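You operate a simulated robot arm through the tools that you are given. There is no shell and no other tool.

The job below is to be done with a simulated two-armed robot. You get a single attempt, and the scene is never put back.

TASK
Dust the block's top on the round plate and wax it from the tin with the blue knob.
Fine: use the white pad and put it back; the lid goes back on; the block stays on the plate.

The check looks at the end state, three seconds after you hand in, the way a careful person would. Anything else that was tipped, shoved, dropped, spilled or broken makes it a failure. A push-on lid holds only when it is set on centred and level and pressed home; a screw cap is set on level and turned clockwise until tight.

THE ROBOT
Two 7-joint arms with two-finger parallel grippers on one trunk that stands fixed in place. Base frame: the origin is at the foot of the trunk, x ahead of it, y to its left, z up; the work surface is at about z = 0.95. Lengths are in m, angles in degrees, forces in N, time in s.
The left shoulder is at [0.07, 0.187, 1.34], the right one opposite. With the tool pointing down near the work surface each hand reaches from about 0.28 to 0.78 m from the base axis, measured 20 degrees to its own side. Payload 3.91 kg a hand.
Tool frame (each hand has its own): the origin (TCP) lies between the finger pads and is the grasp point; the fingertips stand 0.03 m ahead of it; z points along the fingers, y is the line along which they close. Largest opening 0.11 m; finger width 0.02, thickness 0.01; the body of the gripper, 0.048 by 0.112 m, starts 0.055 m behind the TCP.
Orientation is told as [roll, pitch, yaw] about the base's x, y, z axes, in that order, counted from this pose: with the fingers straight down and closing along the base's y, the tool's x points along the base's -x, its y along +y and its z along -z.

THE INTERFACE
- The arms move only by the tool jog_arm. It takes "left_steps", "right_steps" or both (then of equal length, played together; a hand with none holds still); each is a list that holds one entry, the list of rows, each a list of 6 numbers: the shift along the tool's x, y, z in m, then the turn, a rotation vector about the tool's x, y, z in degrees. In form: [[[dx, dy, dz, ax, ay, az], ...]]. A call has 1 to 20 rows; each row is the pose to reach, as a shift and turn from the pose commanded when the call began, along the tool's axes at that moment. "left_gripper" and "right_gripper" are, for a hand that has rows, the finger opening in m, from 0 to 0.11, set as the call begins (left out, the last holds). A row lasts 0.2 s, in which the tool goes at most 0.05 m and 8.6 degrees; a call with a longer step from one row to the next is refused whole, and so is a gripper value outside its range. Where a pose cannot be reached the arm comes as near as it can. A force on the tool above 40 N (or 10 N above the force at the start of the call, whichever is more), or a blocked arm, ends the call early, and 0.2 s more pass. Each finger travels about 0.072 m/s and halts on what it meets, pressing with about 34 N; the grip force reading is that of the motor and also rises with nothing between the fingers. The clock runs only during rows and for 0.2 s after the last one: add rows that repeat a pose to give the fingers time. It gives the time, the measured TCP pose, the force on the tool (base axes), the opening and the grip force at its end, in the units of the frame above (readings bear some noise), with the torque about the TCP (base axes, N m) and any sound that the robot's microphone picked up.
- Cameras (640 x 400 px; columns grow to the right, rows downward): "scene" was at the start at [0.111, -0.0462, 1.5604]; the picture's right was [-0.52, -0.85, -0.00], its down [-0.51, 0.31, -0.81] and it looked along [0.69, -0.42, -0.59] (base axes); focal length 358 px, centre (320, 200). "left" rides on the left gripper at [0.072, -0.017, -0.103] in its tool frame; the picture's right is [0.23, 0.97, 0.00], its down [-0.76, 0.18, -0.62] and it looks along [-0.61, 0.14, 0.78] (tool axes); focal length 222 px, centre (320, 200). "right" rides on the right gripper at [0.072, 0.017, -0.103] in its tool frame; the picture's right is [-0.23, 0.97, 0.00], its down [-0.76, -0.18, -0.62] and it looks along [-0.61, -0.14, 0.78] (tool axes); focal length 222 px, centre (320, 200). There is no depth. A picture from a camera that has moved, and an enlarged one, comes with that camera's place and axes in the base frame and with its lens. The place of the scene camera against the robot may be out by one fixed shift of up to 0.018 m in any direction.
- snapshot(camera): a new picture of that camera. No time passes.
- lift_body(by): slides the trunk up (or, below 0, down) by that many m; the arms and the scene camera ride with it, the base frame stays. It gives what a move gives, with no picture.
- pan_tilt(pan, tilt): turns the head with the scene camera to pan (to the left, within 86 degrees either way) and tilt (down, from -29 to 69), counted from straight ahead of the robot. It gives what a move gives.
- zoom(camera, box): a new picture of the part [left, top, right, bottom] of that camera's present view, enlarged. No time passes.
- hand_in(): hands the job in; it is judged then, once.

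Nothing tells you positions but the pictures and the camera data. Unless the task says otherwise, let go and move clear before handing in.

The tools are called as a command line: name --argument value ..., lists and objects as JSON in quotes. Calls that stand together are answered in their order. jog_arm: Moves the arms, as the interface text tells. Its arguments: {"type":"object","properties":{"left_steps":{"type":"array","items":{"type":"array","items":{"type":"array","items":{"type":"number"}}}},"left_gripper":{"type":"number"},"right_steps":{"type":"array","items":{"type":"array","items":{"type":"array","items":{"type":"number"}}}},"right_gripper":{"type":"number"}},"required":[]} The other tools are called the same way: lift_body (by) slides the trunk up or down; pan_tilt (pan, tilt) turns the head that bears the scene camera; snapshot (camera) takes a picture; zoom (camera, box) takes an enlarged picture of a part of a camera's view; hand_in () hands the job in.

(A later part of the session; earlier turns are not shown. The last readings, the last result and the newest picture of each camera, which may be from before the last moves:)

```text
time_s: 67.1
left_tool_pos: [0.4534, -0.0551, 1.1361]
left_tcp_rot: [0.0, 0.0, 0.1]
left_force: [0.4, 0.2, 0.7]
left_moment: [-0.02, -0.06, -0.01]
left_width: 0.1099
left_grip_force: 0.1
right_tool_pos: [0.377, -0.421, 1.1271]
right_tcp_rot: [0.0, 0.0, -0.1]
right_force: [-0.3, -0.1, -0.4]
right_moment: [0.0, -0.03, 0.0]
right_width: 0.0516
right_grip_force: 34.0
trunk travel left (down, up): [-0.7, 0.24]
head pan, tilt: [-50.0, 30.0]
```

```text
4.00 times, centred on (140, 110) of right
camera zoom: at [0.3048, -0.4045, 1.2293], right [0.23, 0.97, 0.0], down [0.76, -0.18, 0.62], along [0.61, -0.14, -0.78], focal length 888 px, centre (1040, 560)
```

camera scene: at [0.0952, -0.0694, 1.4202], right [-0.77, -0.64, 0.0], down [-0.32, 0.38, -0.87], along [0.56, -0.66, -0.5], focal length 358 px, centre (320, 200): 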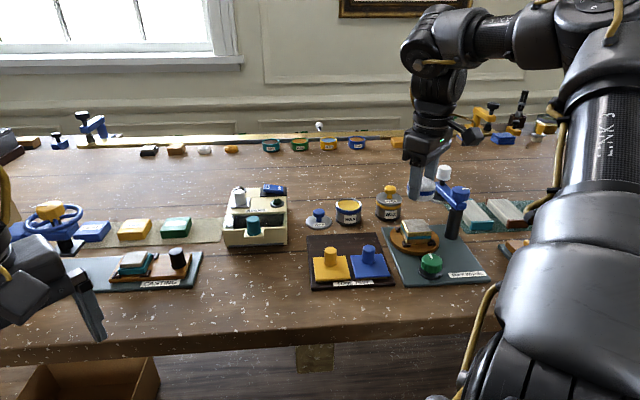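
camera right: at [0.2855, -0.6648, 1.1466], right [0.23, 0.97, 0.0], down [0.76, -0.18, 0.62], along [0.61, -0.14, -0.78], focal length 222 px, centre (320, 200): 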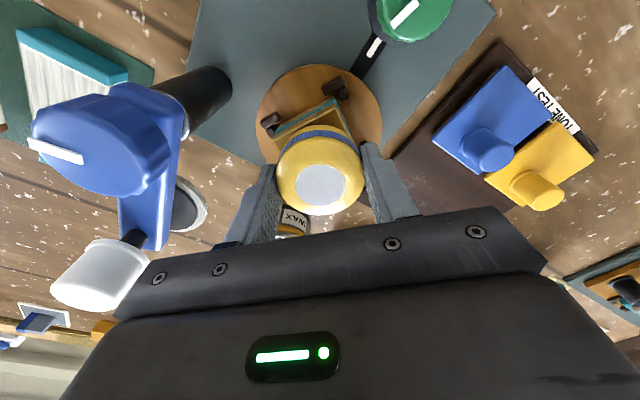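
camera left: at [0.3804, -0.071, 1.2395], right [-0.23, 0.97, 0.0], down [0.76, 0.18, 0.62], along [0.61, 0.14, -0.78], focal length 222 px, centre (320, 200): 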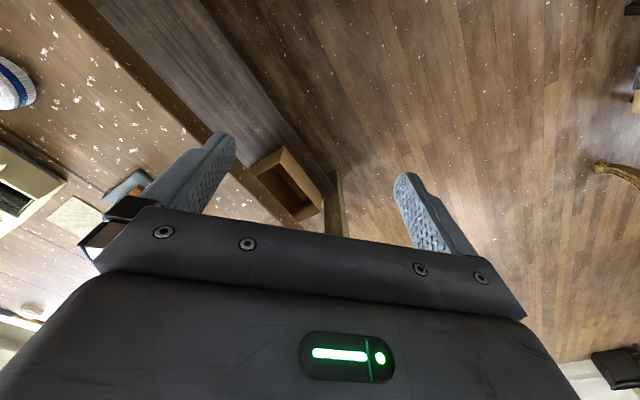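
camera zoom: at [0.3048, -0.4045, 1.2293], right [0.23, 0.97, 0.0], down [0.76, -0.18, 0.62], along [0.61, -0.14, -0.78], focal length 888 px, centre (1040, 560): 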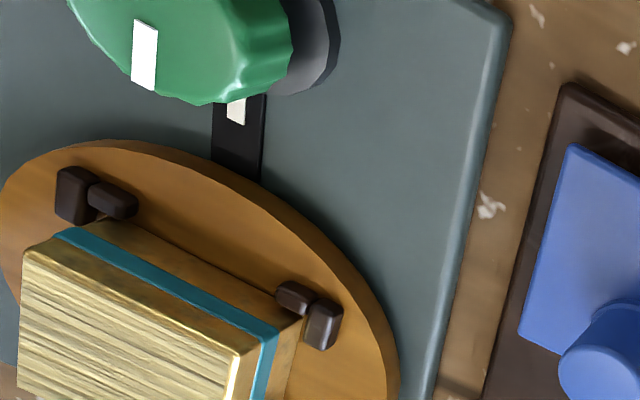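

The whole top is evenly waxed and the block sits in its dogs. I'll return the pad to its spot at (0.512, -0.410).

jog_arm --right_steps '[[[-0.034, 0.0028, 0, 0, 0, 0], [-0.068, 0.0055, 0, 0, 0, 0], [-0.102, 0.008, 0, 0, 0, 0], [-0.135, 0.011, 0, 0, 0, 0], [-0.135, 0.011, 0.04, 0, 0, 0], [-0.135, 0.011, 0.08, 0, 0, 0], [-0.135, 0.011, 0.115, 0, 0, 0], [-0.135, 0.011, 0.128, 0, 0, 0], [-0.135, 0.011, 0.128, 0, 0, 0]]]'

zoom --camera "scene" --box '[220, 220, 340, 310]'

snapshot --camera "right"

```text
time_s: 69.1
left_tool_pos: [0.4544, -0.0554, 1.1363]
left_tcp_rot: [0.1, 0.0, 0.1]
left_force: [0.0, -0.1, 0.1]
left_moment: [0.02, 0.0, 0.01]
left_width: 0.1101
left_grip_force: 0.0
right_tool_pos: [0.5123, -0.4122, 0.9984]
right_tcp_rot: [0.0, -0.1, 0.1]
right_force: [-0.8, -0.1, -0.2]
right_moment: [0.01, 0.01, 0.0]
right_width: 0.0519
right_grip_force: 33.7
trunk travel left (down, up): [-0.7, 0.24]
head pan, tilt: [-50.0, 30.0]
```

```text
4.44 times, centred on (280, 265) of scene
camera zoom: at [0.0945, -0.0698, 1.4202], right [-0.77, -0.64, 0.0], down [-0.32, 0.38, -0.87], along [0.56, -0.66, -0.5], focal length 1591 px, centre (498, -89)
```

zoom: 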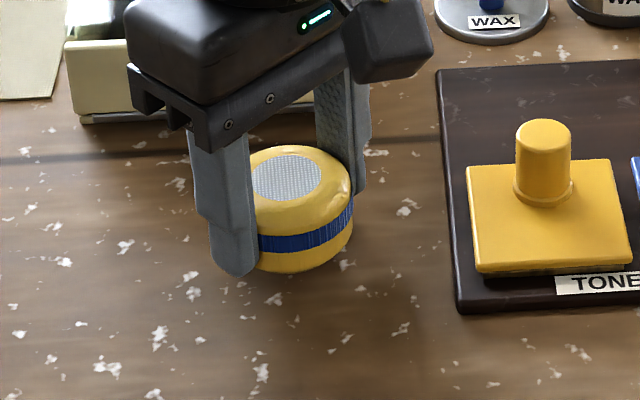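

```text
taken
camera right: at [0.4391, -0.3951, 1.1013], right [0.23, 0.97, 0.0], down [0.76, -0.18, 0.62], along [0.61, -0.14, -0.78], focal length 222 px, centre (320, 200)
```

right: 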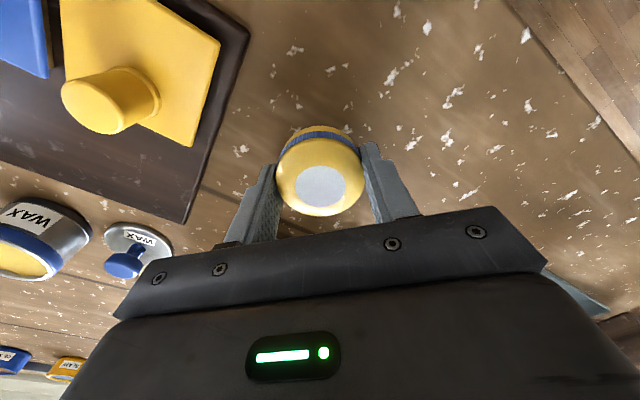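

jog_arm --right_steps '[[[-0.0005, 0.0015, 0.003, 0, 0, 0], [-0.0005, 0.0015, 0.006, 0, 0, 0], [-0.0005, 0.0015, 0.008, 0, 0, 0]]]'

jog_arm --right_steps '[[[0, 0, 0.001, 0, 0, 0], [0, 0, 0.002, 0, 0, 0]]]'

```text
time_s: 69.9
left_tool_pos: [0.4534, -0.0547, 1.1367]
left_tcp_rot: [0.0, -0.1, 0.0]
left_force: [0.8, -0.2, 0.3]
left_moment: [-0.02, -0.01, -0.02]
left_width: 0.1099
left_grip_force: 0.0
right_tool_pos: [0.5114, -0.4086, 0.9911]
right_tcp_rot: [0.0, 0.1, 0.1]
right_force: [-0.4, 0.1, -0.1]
right_moment: [-0.01, 0.01, 0.03]
right_width: 0.0517
right_grip_force: 33.4
trunk travel left (down, up): [-0.7, 0.24]
head pan, tilt: [-50.0, 30.0]
```

```text
time_s: 70.5
left_tool_pos: [0.4538, -0.0555, 1.1366]
left_tcp_rot: [0.0, 0.0, 0.1]
left_force: [-0.3, 0.6, -0.6]
left_moment: [-0.02, 0.01, 0.02]
left_width: 0.1101
left_grip_force: 0.0
right_tool_pos: [0.5126, -0.4098, 0.9887]
right_tcp_rot: [0.0, 0.0, 0.0]
right_force: [-0.3, 0.0, -0.4]
right_moment: [0.0, -0.01, 0.03]
right_width: 0.0519
right_grip_force: 33.8
trunk travel left (down, up): [-0.7, 0.24]
head pan, tilt: [-50.0, 30.0]
```

jog_arm --right_steps '[[[0, 0, 0.001, 0, 0, 0], [0, 0, 0.0015, 0, 0, 0]]]'

zoom --camera "scene" --box '[220, 220, 340, 310]'

```text
time_s: 71.1
left_tool_pos: [0.4538, -0.0554, 1.1356]
left_tcp_rot: [0.0, 0.0, 0.0]
left_force: [0.2, -0.6, 0.1]
left_moment: [-0.02, -0.03, -0.03]
left_width: 0.1099
left_grip_force: 0.1
right_tool_pos: [0.5129, -0.4105, 0.9872]
right_tcp_rot: [0.0, -0.1, 0.0]
right_force: [-0.7, 0.8, 0.0]
right_moment: [-0.01, 0.0, 0.01]
right_width: 0.0514
right_grip_force: 34.2
trunk travel left (down, up): [-0.7, 0.24]
head pan, tilt: [-50.0, 30.0]
```

```text
4.44 times, centred on (280, 265) of scene
camera zoom: at [0.0946, -0.0702, 1.4202], right [-0.77, -0.64, 0.0], down [-0.32, 0.38, -0.87], along [0.56, -0.66, -0.5], focal length 1591 px, centre (498, -89)
```

zoom: 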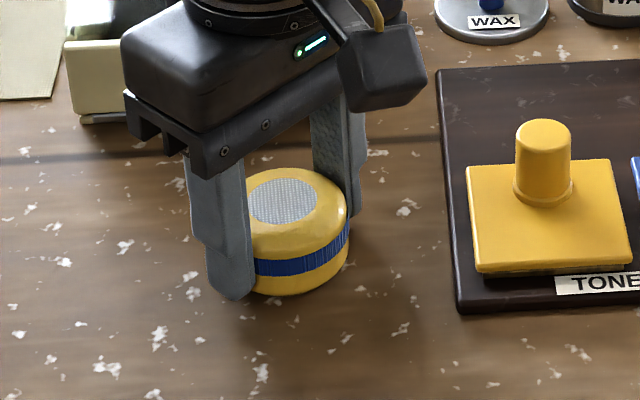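

jog_arm --right_steps '[[[0, 0, 0.001, 0, 0, 0], [0, 0, 0.0015, 0, 0, 0]]]'

```text
time_s: 71.7
left_tool_pos: [0.4541, -0.055, 1.1367]
left_tcp_rot: [0.0, -0.1, 0.1]
left_force: [0.1, -0.2, -0.2]
left_moment: [-0.01, -0.01, -0.01]
left_width: 0.1101
left_grip_force: 0.0
right_tool_pos: [0.5106, -0.4075, 0.9868]
right_tcp_rot: [0.0, -0.1, 0.0]
right_force: [0.4, -1.5, 4.5]
right_moment: [-0.06, 0.0, -0.04]
right_width: 0.0517
right_grip_force: 33.5
trunk travel left (down, up): [-0.7, 0.24]
head pan, tilt: [-50.0, 30.0]
```

The pad is touching the bench at about 4.5 N. I'll release it, let the fingers open fully and rise straight up.

jog_arm --right_steps '[[[0, 0, 0, 0, 0, 0], [0, 0, 0, 0, 0, 0], [0, 0, -0.03, 0, 0, 0], [0, 0, -0.07, 0, 0, 0], [0, 0, -0.11, 0, 0, 0], [0.03, 0, -0.14, 0, 0, 0], [0.03, 0, -0.14, 0, 0, 0]]]' --right_gripper 0.08

snapshot --camera "right"

snapshot --camera "scene"

zoom --camera "scene" --box '[230, 200, 410, 310]'

```text
time_s: 73.3
left_tool_pos: [0.455, -0.0546, 1.1356]
left_tcp_rot: [-0.1, 0.1, 0.0]
left_force: [0.6, 0.2, -0.5]
left_moment: [-0.05, 0.03, -0.01]
left_width: 0.1099
left_grip_force: 0.0
right_tool_pos: [0.4809, -0.4096, 1.124]
right_tcp_rot: [0.0, 0.1, 0.0]
right_force: [0.9, -0.4, -0.3]
right_moment: [-0.03, 0.01, 0.0]
right_width: 0.0802
right_grip_force: 0.1
trunk travel left (down, up): [-0.7, 0.24]
head pan, tilt: [-50.0, 30.0]
```

```text
taken
camera right: at [0.4087, -0.393, 1.2278], right [0.23, 0.97, 0.0], down [0.76, -0.18, 0.62], along [0.61, -0.14, -0.78], focal length 222 px, centre (320, 200)
```

right: 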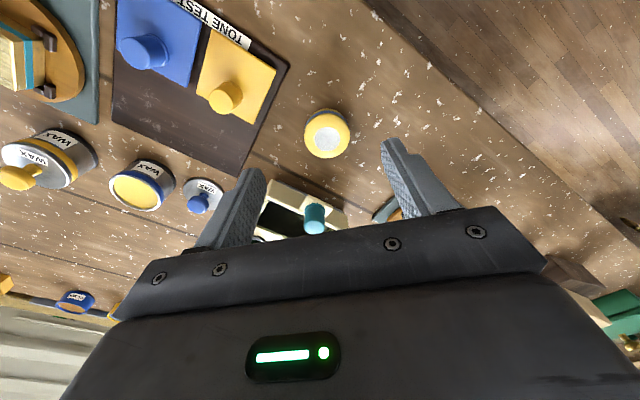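

```text
taken
camera scene: at [0.0958, -0.0702, 1.4201], right [-0.77, -0.64, 0.0], down [-0.32, 0.38, -0.87], along [0.56, -0.66, -0.5], focal length 358 px, centre (320, 200)
```

scene: 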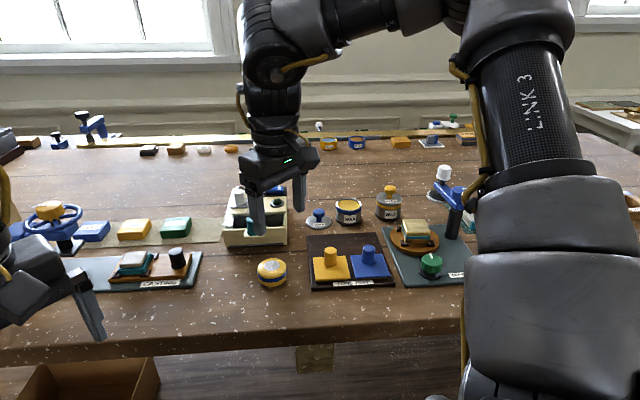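

```text
3.56 times, centred on (320, 255) of scene
camera zoom: at [0.0958, -0.0702, 1.4201], right [-0.77, -0.64, 0.0], down [-0.32, 0.38, -0.87], along [0.56, -0.66, -0.5], focal length 1272 px, centre (320, 4)
```

zoom: 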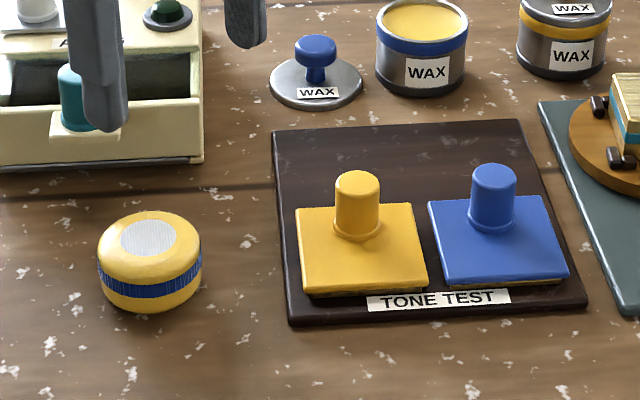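

The pad is back on its spot. Next I'll fetch the lid, which lies at about (0.579, -0.609), turning the hand to yaw −45 as I go.

jog_arm --right_steps '[[[-0.01, -0.035, 0, 0, 0, 5], [-0.02, -0.07, 0, 0, 0, 12], [-0.03, -0.105, 0, 0, 0, 20], [-0.045, -0.135, 0, 0, 0, 28], [-0.06, -0.16, 0.01, 0, 0, 36], [-0.075, -0.178, 0.025, 0, 0, 44], [-0.087, -0.188, 0.039, 0, 0, 45], [-0.087, -0.188, 0.039, 0, 0, 45]]]' --right_gripper 0.06

snapshot --camera "right"

zoom --camera "right" --box '[240, 90, 400, 210]'

```text
time_s: 75.1
left_tool_pos: [0.4536, -0.0554, 1.1373]
left_tcp_rot: [0.1, 0.0, 0.1]
left_force: [-0.1, 0.7, -0.3]
left_moment: [0.0, 0.01, 0.0]
left_width: 0.1102
left_grip_force: 0.0
right_tool_pos: [0.5686, -0.5964, 1.0858]
right_tcp_rot: [0.0, 0.0, -45.0]
right_force: [0.2, 0.1, -0.4]
right_moment: [-0.03, -0.02, -0.02]
right_width: 0.0601
right_grip_force: 0.1
trunk travel left (down, up): [-0.7, 0.24]
head pan, tilt: [-50.0, 30.0]
```

```text
taken
camera right: at [0.53, -0.5329, 1.1897], right [0.85, 0.53, 0.0], down [0.41, -0.66, 0.62], along [0.33, -0.53, -0.78], focal length 222 px, centre (320, 200)
```

right: 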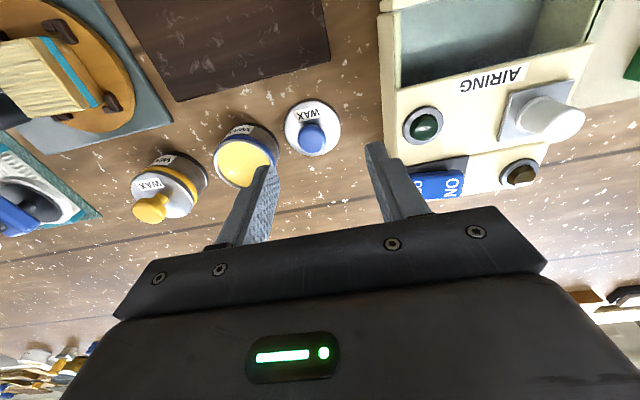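

```text
3.33 times, centred on (320, 150) of right
camera zoom: at [0.53, -0.5329, 1.1897], right [0.85, 0.53, 0.0], down [0.41, -0.66, 0.62], along [0.33, -0.53, -0.78], focal length 740 px, centre (320, 367)
```

zoom: 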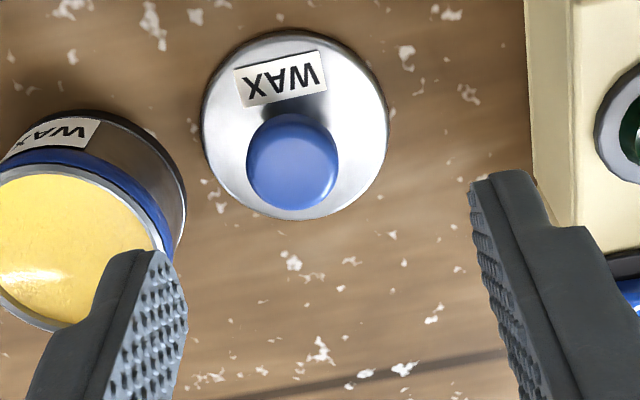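

The lid slid about 1 cm toward the tin when I released it, and is now at about (0.571, -0.6145). I'll line up over it and verify before descending.

jog_arm --right_steps '[[[-0.0147, -0.0117, 0.0, 0, 0, 0], [-0.0147, -0.0117, 0.03, 0, 0, 0], [-0.0147, -0.0117, 0.055, 0, 0, 0], [-0.0147, -0.0117, 0.055, 0, 0, 0]]]' --right_gripper 0.05

zoom --camera "right" --box '[240, 90, 400, 210]'

zoom --camera "scene" --box '[280, 170, 380, 240]'

```text
time_s: 76.1
left_tool_pos: [0.4532, -0.0547, 1.1365]
left_tcp_rot: [0.0, 0.0, 0.2]
left_force: [-0.5, -0.2, 0.1]
left_moment: [-0.04, 0.01, 0.0]
left_width: 0.1097
left_grip_force: 0.0
right_tool_pos: [0.571, -0.6149, 1.0317]
right_tcp_rot: [0.0, 0.1, -44.8]
right_force: [0.9, 0.1, 0.1]
right_moment: [0.01, 0.01, -0.01]
right_width: 0.0499
right_grip_force: 0.0
trunk travel left (down, up): [-0.7, 0.24]
head pan, tilt: [-50.0, 30.0]
```

```text
3.33 times, centred on (320, 150) of right
camera zoom: at [0.5321, -0.5519, 1.1351], right [0.85, 0.53, 0.0], down [0.41, -0.66, 0.62], along [0.33, -0.53, -0.78], focal length 740 px, centre (320, 367)
```

zoom: 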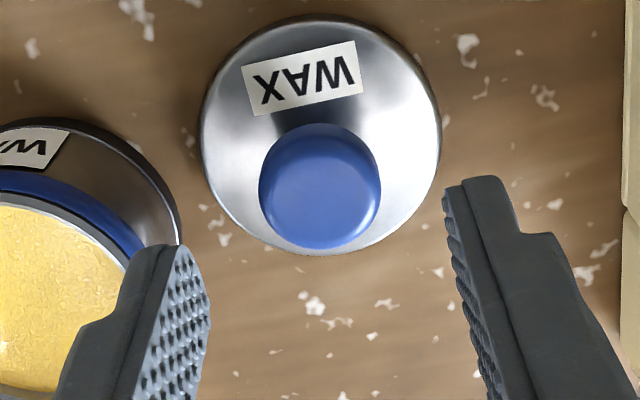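

```text
5.71 times, centred on (330, 205) of scene
camera zoom: at [0.0947, -0.0696, 1.4202], right [-0.77, -0.64, 0.0], down [-0.32, 0.38, -0.87], along [0.56, -0.66, -0.5], focal length 2045 px, centre (263, 171)
```

zoom: 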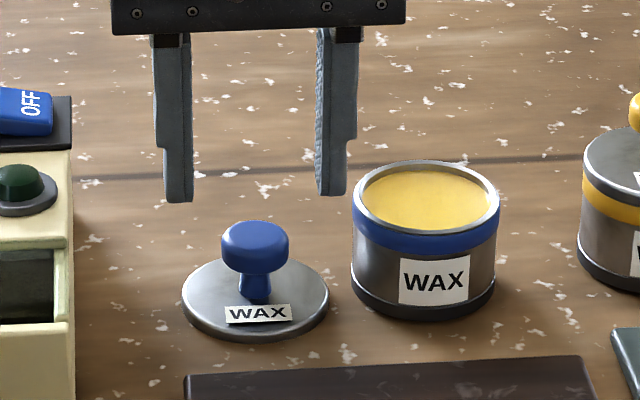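

The hand is aligned to within a millimetre. I'll narrow the opening for clearance from the tin, descend around the knob and grip.

jog_arm --right_steps '[[[0, -0.0003, 0.0, 0, 0, 0], [0, -0.0003, 0.015, 0, 0, 0], [0, -0.0003, 0.03, 0, 0, 0], [0, -0.0003, 0.0435, 0, 0, 0], [0, -0.0003, 0.0435, 0, 0, 0]]]' --right_gripper 0.042

zoom --camera "scene" --box '[280, 170, 380, 240]'

zoom --camera "right" --box '[240, 100, 400, 220]'

```text
time_s: 77.3
left_tool_pos: [0.4532, -0.0546, 1.1373]
left_tcp_rot: [0.1, 0.0, 0.0]
left_force: [0.2, 0.8, 0.5]
left_moment: [-0.02, -0.01, 0.02]
left_width: 0.11
left_grip_force: 0.1
right_tool_pos: [0.5705, -0.6148, 0.987]
right_tcp_rot: [0.0, 0.0, -45.0]
right_force: [0.1, -1.1, 0.9]
right_moment: [0.0, -0.01, 0.03]
right_width: 0.0418
right_grip_force: 0.0
trunk travel left (down, up): [-0.7, 0.24]
head pan, tilt: [-50.0, 30.0]
```

```text
5.71 times, centred on (330, 205) of scene
camera zoom: at [0.0944, -0.07, 1.4202], right [-0.77, -0.64, 0.0], down [-0.32, 0.38, -0.87], along [0.56, -0.66, -0.5], focal length 2045 px, centre (263, 171)
```

zoom: 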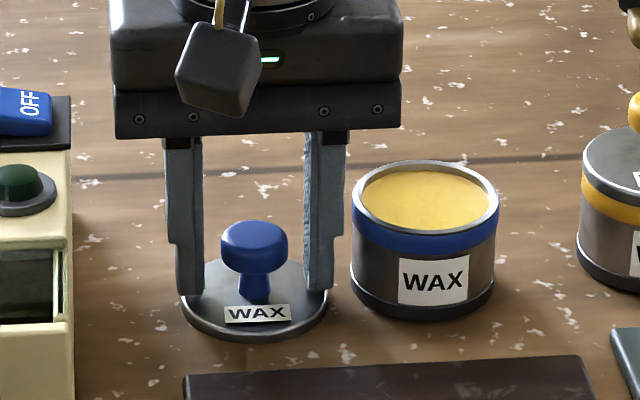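

```text
3.33 times, centred on (320, 160) of right
camera zoom: at [0.5319, -0.5515, 1.0906], right [0.85, 0.53, 0.0], down [0.41, -0.66, 0.62], along [0.33, -0.53, -0.78], focal length 740 px, centre (320, 333)
```

zoom: 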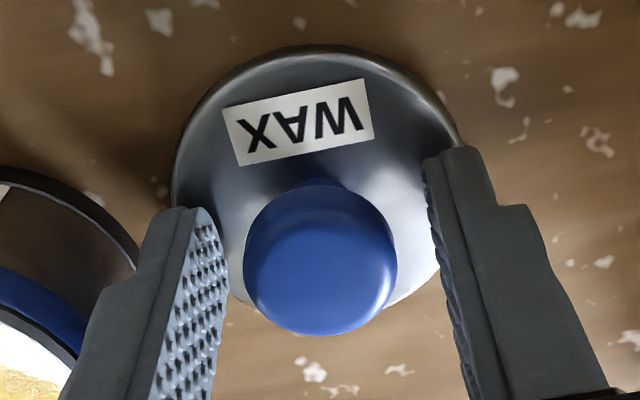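

jog_arm --right_steps '[[[0, 0, 0, 0, 0, 0], [0, 0, 0, 0, 0, 0], [0, 0, 0, 0, 0, 0]]]' --right_gripper 0.015

jog_arm --right_steps '[[[0, 0, -0.003, 0, 0, 0], [0, 0, -0.008, 0, 0, 0], [0, 0, -0.02, 0, 0, 0], [0, 0, -0.04, 0, 0, 0], [0, 0, -0.065, 0, 0, 0], [0, 0, -0.085, 0, 0, 0], [0, 0, -0.085, 0, 0, 0]]]'

zoom --camera "scene" --box '[280, 150, 400, 240]'

snapshot --camera "right"

```text
time_s: 78.1
left_tool_pos: [0.4531, -0.0555, 1.1358]
left_tcp_rot: [0.0, 0.0, 0.1]
left_force: [0.7, -0.6, 0.1]
left_moment: [0.03, 0.0, -0.02]
left_width: 0.1101
left_grip_force: 0.1
right_tool_pos: [0.5704, -0.6144, 0.9873]
right_tcp_rot: [-0.1, 0.2, -44.9]
right_force: [-0.7, 0.4, -0.1]
right_moment: [0.01, 0.04, -0.02]
right_width: 0.0264
right_grip_force: 34.0
trunk travel left (down, up): [-0.7, 0.24]
head pan, tilt: [-50.0, 30.0]
```

```text
time_s: 79.7
left_tool_pos: [0.4537, -0.0556, 1.1372]
left_tcp_rot: [0.1, 0.0, 0.1]
left_force: [-0.3, 0.2, 1.2]
left_moment: [-0.01, 0.01, 0.01]
left_width: 0.1098
left_grip_force: 0.1
right_tool_pos: [0.5703, -0.6152, 1.0713]
right_tcp_rot: [-0.1, 0.0, -45.1]
right_force: [0.3, -0.6, -1.7]
right_moment: [0.01, 0.02, -0.03]
right_width: 0.0264
right_grip_force: 33.9
trunk travel left (down, up): [-0.7, 0.24]
head pan, tilt: [-50.0, 30.0]
```

```text
4.44 times, centred on (340, 195) of scene
camera zoom: at [0.0948, -0.0706, 1.4202], right [-0.77, -0.64, 0.0], down [-0.32, 0.38, -0.87], along [0.56, -0.66, -0.5], focal length 1591 px, centre (231, 222)
```

zoom: 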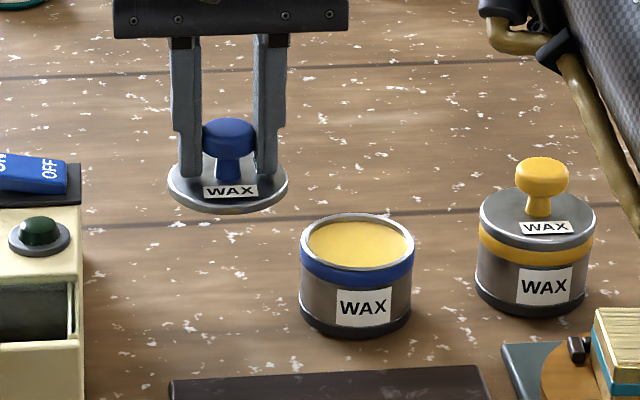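

```text
taken
camera right: at [0.5307, -0.5533, 1.1752], right [0.85, 0.53, 0.0], down [0.41, -0.66, 0.62], along [0.33, -0.53, -0.78], focal length 222 px, centre (320, 200)
```

right: 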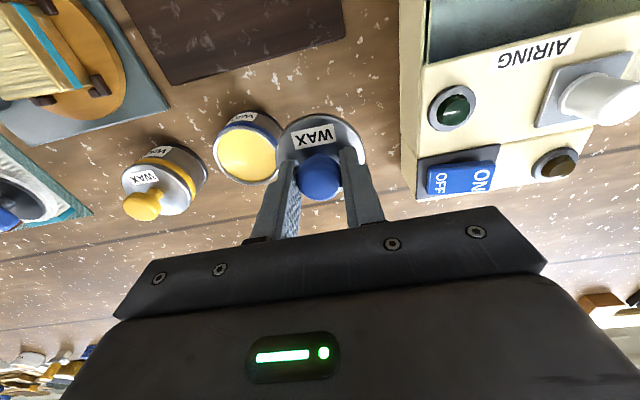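

The lid is held level. I'll move it back over the tin, to hand position (0.5256, -0.6711), and check alignment.

jog_arm --right_steps '[[[-0.002, -0.018, 0, 0, 0, 0], [-0.004, -0.035, 0, 0, 0, 0], [-0.006, -0.053, 0, 0, 0, 0], [-0.0078, -0.0706, 0, 0, 0, 0], [-0.0078, -0.0706, 0, 0, 0, 0], [-0.0078, -0.0706, 0, 0, 0, 0]]]'

snapshot --camera "right"

zoom --camera "scene" --box '[310, 160, 390, 230]'

zoom --camera "right" --box '[250, 70, 390, 200]'

```text
time_s: 81.1
left_tool_pos: [0.4541, -0.0556, 1.1372]
left_tcp_rot: [-0.1, -0.1, 0.1]
left_force: [-0.4, 0.0, -0.5]
left_moment: [0.02, 0.04, -0.01]
left_width: 0.11
left_grip_force: 0.0
right_tool_pos: [0.525, -0.6717, 1.0722]
right_tcp_rot: [-0.1, -0.1, -45.0]
right_force: [-0.4, -0.3, -0.1]
right_moment: [0.03, 0.0, 0.0]
right_width: 0.0267
right_grip_force: 33.9
trunk travel left (down, up): [-0.7, 0.24]
head pan, tilt: [-50.0, 30.0]
```

```text
taken
camera right: at [0.4872, -0.6084, 1.1754], right [0.85, 0.53, 0.0], down [0.41, -0.66, 0.62], along [0.33, -0.53, -0.78], focal length 222 px, centre (320, 200)
```

right: 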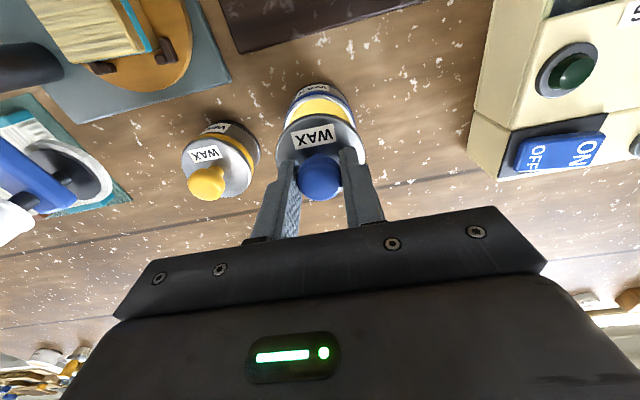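

```text
5.71 times, centred on (350, 195) of scene
camera zoom: at [0.0946, -0.0701, 1.4202], right [-0.77, -0.64, 0.0], down [-0.32, 0.38, -0.87], along [0.56, -0.66, -0.5], focal length 2045 px, centre (149, 229)
```

zoom: 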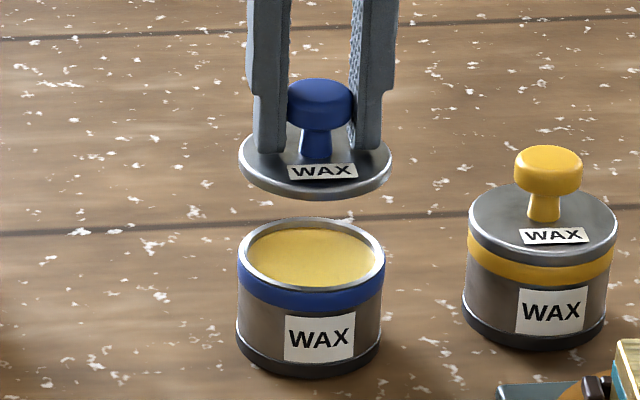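

```text
3.08 times, centred on (320, 135) of right
camera zoom: at [0.4872, -0.6084, 1.1754], right [0.85, 0.53, 0.0], down [0.41, -0.66, 0.62], along [0.33, -0.53, -0.78], focal length 684 px, centre (320, 400)
```

zoom: 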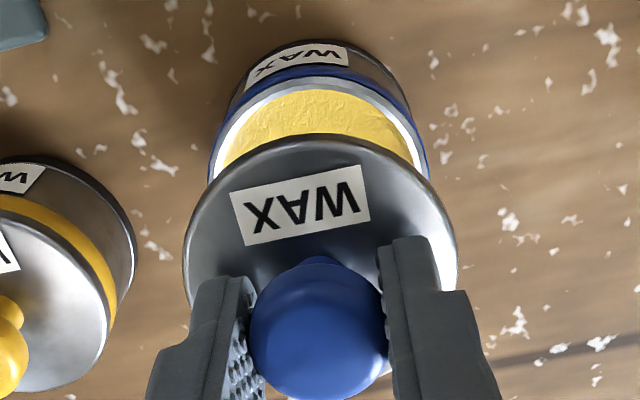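

The lid looks aligned from both cameras. I'll lower it to just above the rim and recheck.

jog_arm --right_steps '[[[0, 0, 0.01, 0, 0, 0], [0, 0, 0.02, 0, 0, 0], [0, 0, 0.028, 0, 0, 0], [0, 0, 0.034, 0, 0, 0], [0, 0, 0.034, 0, 0, 0]]]'

zoom --camera "scene" --box '[325, 180, 375, 230]'

zoom --camera "right" --box '[260, 80, 380, 190]'

```text
time_s: 82.3
left_tool_pos: [0.4536, -0.0557, 1.1361]
left_tcp_rot: [0.1, 0.0, 0.1]
left_force: [0.7, 0.7, -0.2]
left_moment: [0.0, -0.03, 0.01]
left_width: 0.1101
left_grip_force: 0.0
right_tool_pos: [0.5256, -0.6702, 1.0384]
right_tcp_rot: [0.0, 0.0, -44.9]
right_force: [0.0, -0.2, 0.0]
right_moment: [0.02, 0.01, -0.02]
right_width: 0.0264
right_grip_force: 33.7
trunk travel left (down, up): [-0.7, 0.24]
head pan, tilt: [-50.0, 30.0]
```

```text
8.00 times, centred on (350, 205) of scene
camera zoom: at [0.0945, -0.0701, 1.4202], right [-0.77, -0.64, 0.0], down [-0.32, 0.38, -0.87], along [0.56, -0.66, -0.5], focal length 2863 px, centre (80, 160)
```

zoom: 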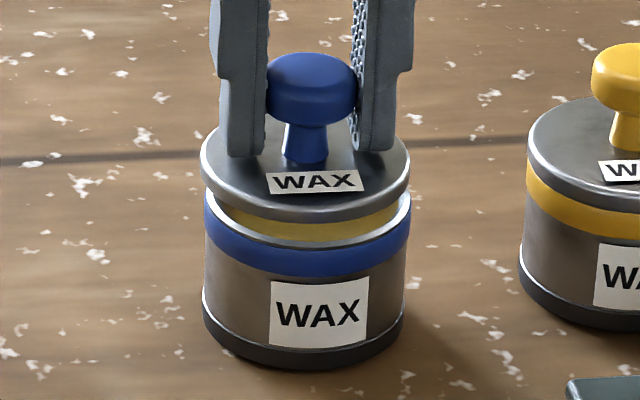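

```text
3.64 times, centred on (320, 135) of right
camera zoom: at [0.4879, -0.6078, 1.142], right [0.85, 0.53, 0.0], down [0.41, -0.66, 0.62], along [0.33, -0.53, -0.78], focal length 808 px, centre (320, 436)
```

zoom: 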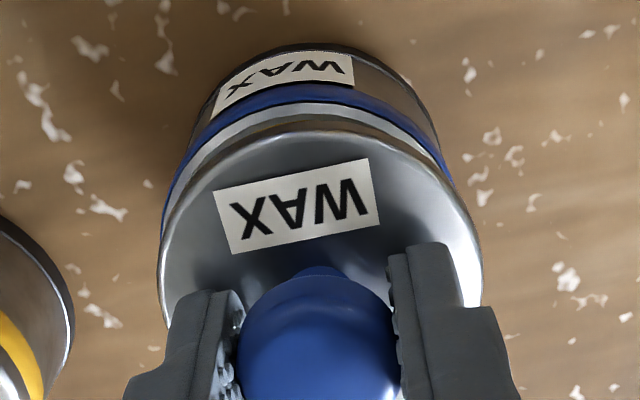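

The lid sits about 6 mm above home with the same alignment as when it came off. I'll lower it until it touches.

jog_arm --right_steps '[[[0, 0, 0.002, 0, 0, 0], [0, 0, 0.004, 0, 0, 0], [0, 0, 0.005, 0, 0, 0]]]'

jog_arm --right_steps '[[[0, 0, 0.001, 0, 0, 0], [0, 0, 0.002, 0, 0, 0]]]'

zoom --camera "scene" --box '[325, 180, 375, 230]'

```text
time_s: 83.1
left_tool_pos: [0.4538, -0.0563, 1.1356]
left_tcp_rot: [0.1, 0.1, 0.1]
left_force: [0.2, 0.7, -1.0]
left_moment: [0.01, -0.01, 0.01]
left_width: 0.1102
left_grip_force: 0.0
right_tool_pos: [0.5268, -0.6716, 1.034]
right_tcp_rot: [-0.1, -0.1, -44.9]
right_force: [0.5, 0.0, -0.8]
right_moment: [-0.03, 0.03, -0.02]
right_width: 0.0268
right_grip_force: 34.2
trunk travel left (down, up): [-0.7, 0.24]
head pan, tilt: [-50.0, 30.0]
```

```text
time_s: 83.7
left_tool_pos: [0.4532, -0.0552, 1.136]
left_tcp_rot: [-0.1, -0.1, 0.1]
left_force: [-0.3, 0.9, 0.0]
left_moment: [0.0, 0.0, -0.03]
left_width: 0.11
left_grip_force: 0.0
right_tool_pos: [0.5257, -0.6715, 1.0331]
right_tcp_rot: [0.1, -0.1, -45.0]
right_force: [0.5, 0.2, -0.2]
right_moment: [0.01, 0.02, -0.04]
right_width: 0.0268
right_grip_force: 33.9
trunk travel left (down, up): [-0.7, 0.24]
head pan, tilt: [-50.0, 30.0]
```

```text
8.00 times, centred on (350, 205) of scene
camera zoom: at [0.0946, -0.0703, 1.4202], right [-0.77, -0.64, 0.0], down [-0.32, 0.38, -0.87], along [0.56, -0.66, -0.5], focal length 2863 px, centre (80, 160)
```

zoom: 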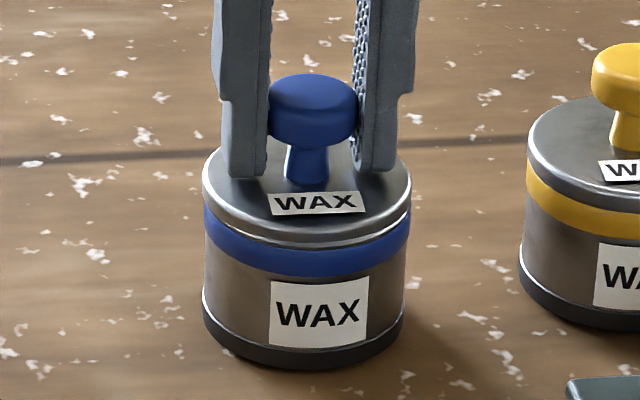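

The lid is almost seated. I'll press down in small steps and listen for the snap.

jog_arm --right_steps '[[[0, 0, 0.001, 0, 0, 0], [0, 0, 0.002, 0, 0, 0]]]'

jog_arm --right_steps '[[[0, 0, 0.001, 0, 0, 0], [0, 0, 0.002, 0, 0, 0]]]'

zoom --camera "scene" --box '[325, 180, 375, 230]'

```text
time_s: 84.3
left_tool_pos: [0.4533, -0.0547, 1.1375]
left_tcp_rot: [0.0, 0.0, 0.2]
left_force: [0.3, -0.1, 0.7]
left_moment: [-0.01, -0.01, 0.02]
left_width: 0.1099
left_grip_force: 0.0
right_tool_pos: [0.5253, -0.6703, 1.0311]
right_tcp_rot: [0.0, -0.2, -45.1]
right_force: [-0.2, -1.6, 8.0]
right_moment: [-0.25, -0.12, -0.04]
right_width: 0.0265
right_grip_force: 34.1
trunk travel left (down, up): [-0.7, 0.24]
head pan, tilt: [-50.0, 30.0]
```

```text
time_s: 84.9
left_tool_pos: [0.452, -0.0536, 1.1387]
left_tcp_rot: [-0.1, -0.1, 0.0]
left_force: [1.4, 0.6, 0.2]
left_moment: [0.0, 0.02, 0.0]
left_width: 0.1102
left_grip_force: 0.0
right_tool_pos: [0.5254, -0.6709, 1.0314]
right_tcp_rot: [0.0, -0.4, -45.0]
right_force: [2.8, -10.4, 25.6]
right_moment: [-0.5, -0.02, 0.09]
right_width: 0.0265
right_grip_force: 33.8
trunk travel left (down, up): [-0.7, 0.24]
head pan, tilt: [-50.0, 30.0]
```

```text
8.00 times, centred on (350, 205) of scene
camera zoom: at [0.0922, -0.0682, 1.4209], right [-0.77, -0.64, 0.0], down [-0.32, 0.38, -0.87], along [0.56, -0.66, -0.5], focal length 2863 px, centre (80, 160)
```

zoom: 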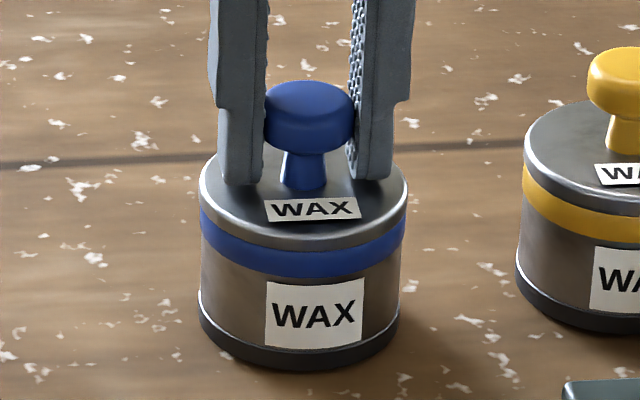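

The lid is seated and pressed at 25 N, but no snap yet. I'll cancel the sideways load a little and press harder.

jog_arm --right_steps '[[[-0.0007, -0.0007, 0.0, 0, 0, 0], [-0.0007, -0.0007, 0.0005, 0, 0, 0], [-0.0007, -0.0007, 0.001, 0, 0, 0]]]'

zoom --camera "scene" --box '[325, 180, 375, 230]'

zoom --camera "right" --box '[260, 80, 380, 190]'

```text
time_s: 85.7
left_tool_pos: [0.4513, -0.0527, 1.1387]
left_tcp_rot: [-0.1, -0.1, 0.1]
left_force: [0.1, -0.4, 0.6]
left_moment: [-0.01, 0.01, -0.02]
left_width: 0.1099
left_grip_force: 0.1
right_tool_pos: [0.5245, -0.6695, 1.032]
right_tcp_rot: [0.1, -0.4, -44.9]
right_force: [7.9, -11.1, 38.2]
right_moment: [-0.36, -0.11, 0.02]
right_width: 0.0267
right_grip_force: 34.0
trunk travel left (down, up): [-0.7, 0.24]
head pan, tilt: [-50.0, 30.0]
```

```text
8.00 times, centred on (350, 205) of scene
camera zoom: at [0.0919, -0.0665, 1.4209], right [-0.77, -0.64, 0.0], down [-0.32, 0.38, -0.87], along [0.56, -0.66, -0.5], focal length 2863 px, centre (80, 160)
```

zoom: 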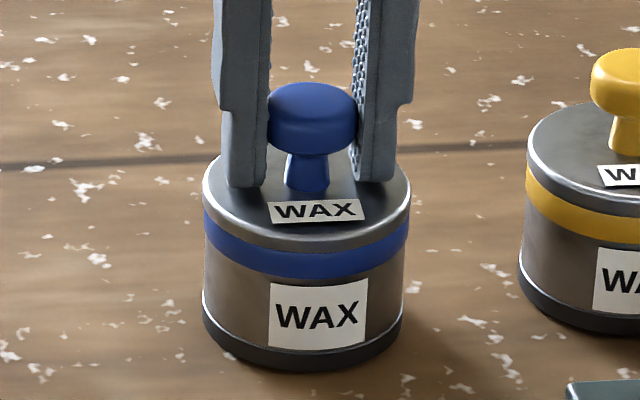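

```text
3.64 times, centred on (320, 135) of right
camera zoom: at [0.4859, -0.6062, 1.1336], right [0.85, 0.53, 0.0], down [0.41, -0.66, 0.63], along [0.33, -0.53, -0.78], focal length 808 px, centre (320, 436)
```

zoom: 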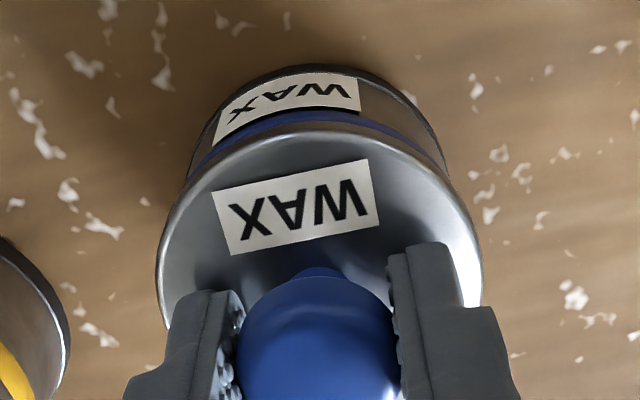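

The lid sits flush, just like the yellow tin's lid. I'll back off the pressing force before opening, so the fingertips don't drag the lid as they did on the bench.

jog_arm --right_steps '[[[0.0007, 0.0007, -0.0015, 0, 0, 0], [0.0007, 0.0007, -0.003, 0, 0, 0], [0.0007, 0.0007, -0.0035, 0, 0, 0]]]'

zoom --camera "scene" --box '[325, 180, 375, 230]'

```text
time_s: 86.5
left_tool_pos: [0.4535, -0.0547, 1.1372]
left_tcp_rot: [-0.1, 0.0, 0.1]
left_force: [0.9, -0.4, 0.0]
left_moment: [-0.03, -0.02, -0.01]
left_width: 0.11
left_grip_force: 0.0
right_tool_pos: [0.5247, -0.6685, 1.0299]
right_tcp_rot: [0.0, 0.1, -44.9]
right_force: [4.4, -1.6, 15.3]
right_moment: [-0.09, -0.33, -0.03]
right_width: 0.0267
right_grip_force: 34.1
trunk travel left (down, up): [-0.7, 0.24]
head pan, tilt: [-50.0, 30.0]
```

```text
8.00 times, centred on (350, 205) of scene
camera zoom: at [0.0936, -0.0682, 1.4202], right [-0.77, -0.64, 0.0], down [-0.32, 0.38, -0.87], along [0.56, -0.66, -0.5], focal length 2863 px, centre (80, 160)
```

zoom: 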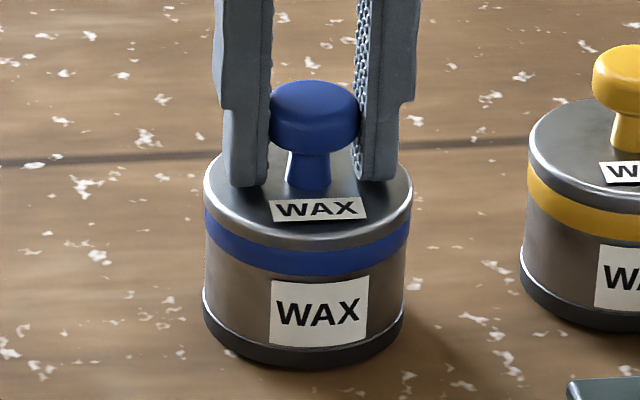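

jog_arm --right_steps '[[[0, 0, -0.001, 0, 0, 0], [0, 0, -0.0015, 0, 0, 0]]]'

```text
time_s: 87.1
left_tool_pos: [0.4533, -0.0561, 1.1363]
left_tcp_rot: [0.0, 0.0, 0.0]
left_force: [0.5, 0.0, 1.0]
left_moment: [0.0, 0.0, -0.01]
left_width: 0.1101
left_grip_force: 0.0
right_tool_pos: [0.5243, -0.6711, 1.0302]
right_tcp_rot: [-0.1, 0.3, -45.0]
right_force: [0.5, 1.2, 1.6]
right_moment: [0.05, -0.05, -0.01]
right_width: 0.0269
right_grip_force: 33.7
trunk travel left (down, up): [-0.7, 0.24]
head pan, tilt: [-50.0, 30.0]
```

The load is gone. I'll open just slightly, rise a little, then open fully.

jog_arm --right_steps '[[[0, 0, 0, 0, 0, 0], [0, 0, -0.001, 0, 0, 0]]]' --right_gripper 0.031

jog_arm --right_steps '[[[0, 0, -0.002, 0, 0, 0], [0, 0, -0.004, 0, 0, 0], [0, 0, -0.004, 0, 0, 0]]]' --right_gripper 0.05

zoom --camera "scene" --box '[325, 180, 375, 230]'

zoom --camera "right" --box '[260, 80, 380, 190]'

```text
time_s: 87.7
left_tool_pos: [0.4527, -0.0555, 1.1362]
left_tcp_rot: [0.0, 0.0, 0.1]
left_force: [0.7, 0.8, 0.0]
left_moment: [0.02, -0.01, 0.02]
left_width: 0.11
left_grip_force: 0.0
right_tool_pos: [0.526, -0.6708, 1.0321]
right_tcp_rot: [0.0, 0.0, -45.0]
right_force: [-0.4, -0.2, -0.9]
right_moment: [0.0, 0.02, 0.03]
right_width: 0.0311
right_grip_force: 0.0
trunk travel left (down, up): [-0.7, 0.24]
head pan, tilt: [-50.0, 30.0]
heard: snap
```

```text
time_s: 88.5
left_tool_pos: [0.4542, -0.0552, 1.1358]
left_tcp_rot: [0.0, 0.0, 0.1]
left_force: [-0.2, -0.1, 0.4]
left_moment: [0.0, -0.03, -0.03]
left_width: 0.1101
left_grip_force: 0.1
right_tool_pos: [0.5261, -0.6711, 1.0365]
right_tcp_rot: [0.1, 0.0, -45.0]
right_force: [0.4, 0.7, -1.0]
right_moment: [0.0, -0.01, -0.01]
right_width: 0.0501
right_grip_force: 0.1
trunk travel left (down, up): [-0.7, 0.24]
head pan, tilt: [-50.0, 30.0]
```

```text
8.00 times, centred on (350, 205) of scene
camera zoom: at [0.0947, -0.0704, 1.4202], right [-0.77, -0.64, 0.0], down [-0.32, 0.38, -0.87], along [0.56, -0.66, -0.5], focal length 2863 px, centre (80, 160)
```

zoom: 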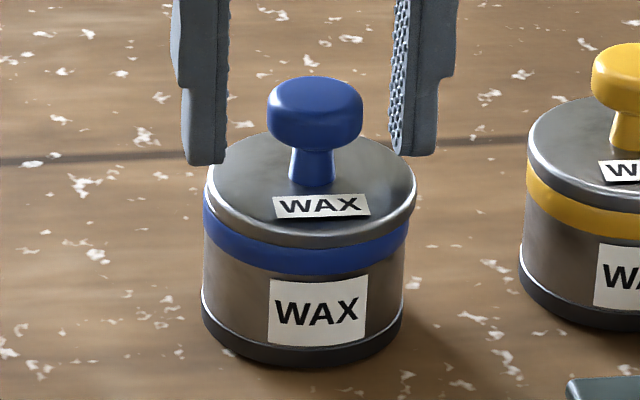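

```text
3.64 times, centred on (320, 135) of right
camera zoom: at [0.4875, -0.6079, 1.1398], right [0.85, 0.53, 0.0], down [0.41, -0.66, 0.62], along [0.33, -0.53, -0.78], focal length 808 px, centre (320, 436)
```

zoom: 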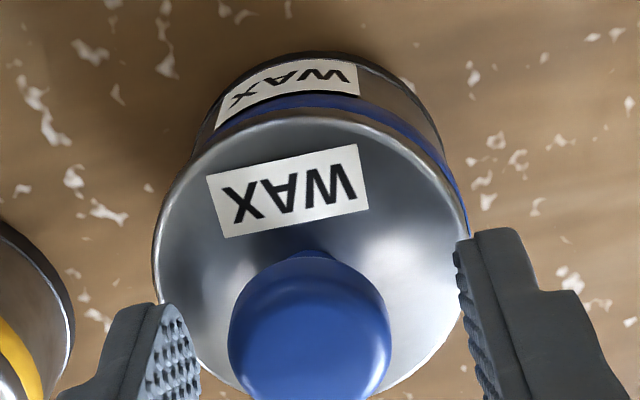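

I heard a snap as the fingers opened, and the lid looks slightly shifted. I'll inspect closely whether it is really home.

jog_arm --right_steps '[[[0, 0, -0.02, 0, 0, 0], [0, 0, -0.05, 0, 0, 0], [0.02, 0, -0.07, 0, 0, 0], [0.04, 0, -0.07, 0, 0, 0], [0.04, 0, -0.07, 0, 0, 0]]]'

zoom --camera "scene" --box '[330, 190, 370, 230]'

zoom --camera "scene" --box '[370, 180, 410, 220]'

zoom --camera "right" --box '[260, 70, 380, 170]'

```text
time_s: 89.7
left_tool_pos: [0.4542, -0.0559, 1.1365]
left_tcp_rot: [0.0, 0.1, 0.1]
left_force: [-0.4, 0.1, 0.0]
left_moment: [0.0, 0.03, -0.03]
left_width: 0.1102
left_grip_force: 0.0
right_tool_pos: [0.4995, -0.6426, 1.106]
right_tcp_rot: [0.0, 0.1, -44.9]
right_force: [0.9, 0.4, -0.8]
right_moment: [0.03, -0.01, -0.01]
right_width: 0.0501
right_grip_force: 0.1
trunk travel left (down, up): [-0.7, 0.24]
head pan, tilt: [-50.0, 30.0]
```

```text
10.00 times, centred on (350, 210) of scene
camera zoom: at [0.0959, -0.0701, 1.4201], right [-0.77, -0.64, 0.0], down [-0.32, 0.38, -0.87], along [0.56, -0.66, -0.5], focal length 3579 px, centre (20, 100)
```

zoom: 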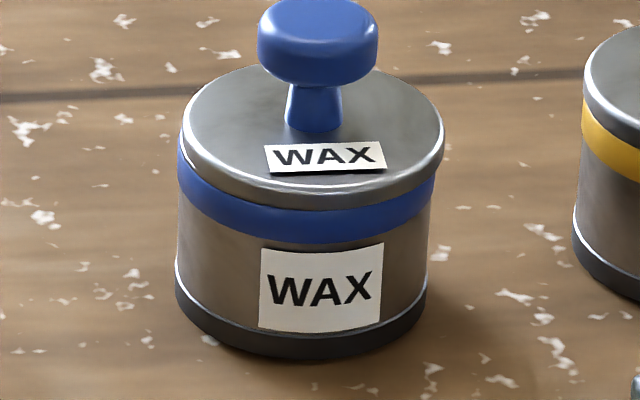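

```text
10.00 times, centred on (390, 200) of scene
camera zoom: at [0.0959, -0.0701, 1.4201], right [-0.77, -0.64, 0.0], down [-0.32, 0.38, -0.87], along [0.56, -0.66, -0.5], focal length 3579 px, centre (-380, 200)
```

zoom: 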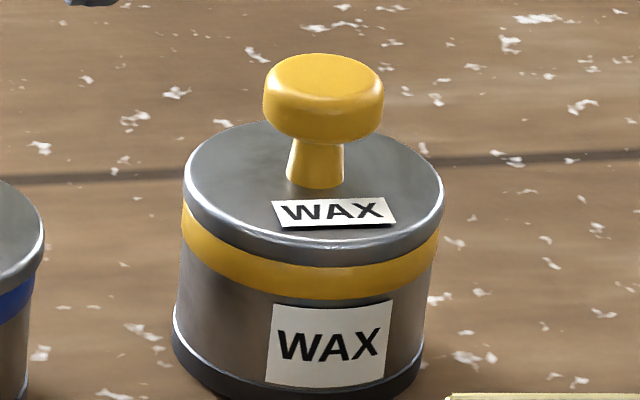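

```text
4.00 times, centred on (320, 120) of right
camera zoom: at [0.4601, -0.5789, 1.2096], right [0.85, 0.53, 0.0], down [0.41, -0.66, 0.62], along [0.33, -0.53, -0.78], focal length 888 px, centre (320, 520)
```

zoom: 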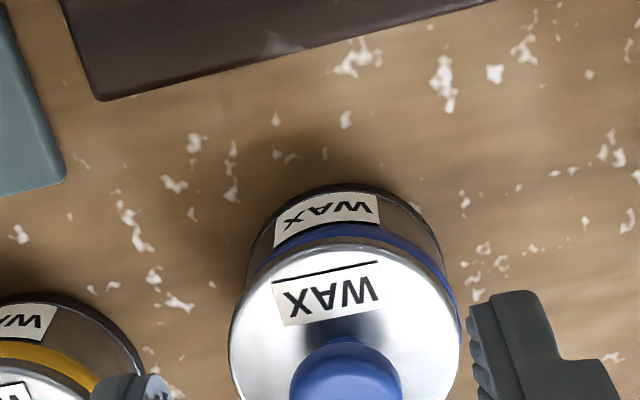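

The lid looks nearly like the yellow tin's reference, perhaps half a millimetre off. I'll close the fingers and press the knob from above to be sure it is home.

jog_arm --right_steps '[[[-0.02, -0.001, 0, 0, 0, 0], [-0.039, -0.002, 0, 0, 0, 0], [-0.039, -0.002, 0, 0, 0, 0], [-0.039, -0.002, 0.02, 0, 0, 0], [-0.039, -0.002, 0.035, 0, 0, 0], [-0.039, -0.002, 0.035, 0, 0, 0]]]' --right_gripper 0.0

zoom --camera "scene" --box '[325, 170, 375, 220]'

zoom --camera "right" --box '[250, 80, 390, 200]'

```text
time_s: 91.1
left_tool_pos: [0.4534, -0.0554, 1.1366]
left_tcp_rot: [0.0, 0.0, 0.1]
left_force: [-0.2, 0.1, 0.1]
left_moment: [-0.01, 0.01, 0.01]
left_width: 0.1098
left_grip_force: 0.1
right_tool_pos: [0.5238, -0.6707, 1.0725]
right_tcp_rot: [0.1, -0.1, -45.0]
right_force: [0.6, -0.1, 0.2]
right_moment: [-0.06, 0.03, 0.01]
right_width: 0.0
right_grip_force: 34.3
trunk travel left (down, up): [-0.7, 0.24]
head pan, tilt: [-50.0, 30.0]
```

```text
8.00 times, centred on (350, 195) of scene
camera zoom: at [0.094, -0.0696, 1.4203], right [-0.77, -0.64, 0.0], down [-0.32, 0.38, -0.87], along [0.56, -0.66, -0.5], focal length 2863 px, centre (80, 240)
```

zoom: 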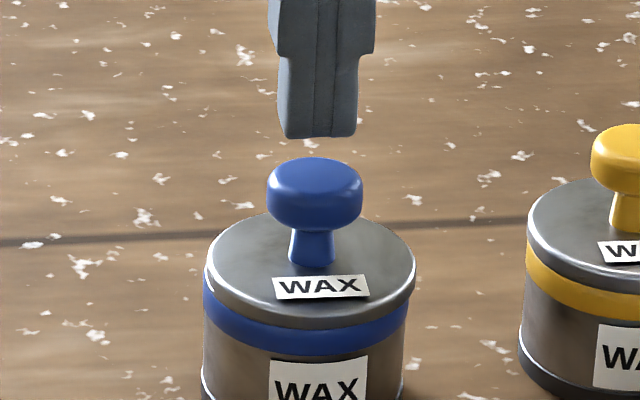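

```text
3.33 times, centred on (320, 140) of right
camera zoom: at [0.4851, -0.6067, 1.1752], right [0.85, 0.53, 0.0], down [0.41, -0.66, 0.62], along [0.33, -0.53, -0.78], focal length 740 px, centre (320, 400)
```

zoom: 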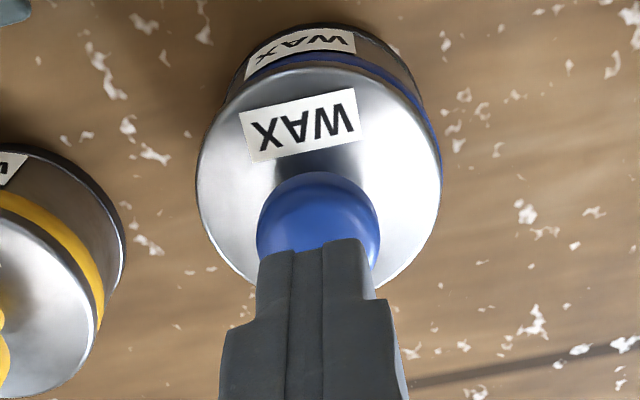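

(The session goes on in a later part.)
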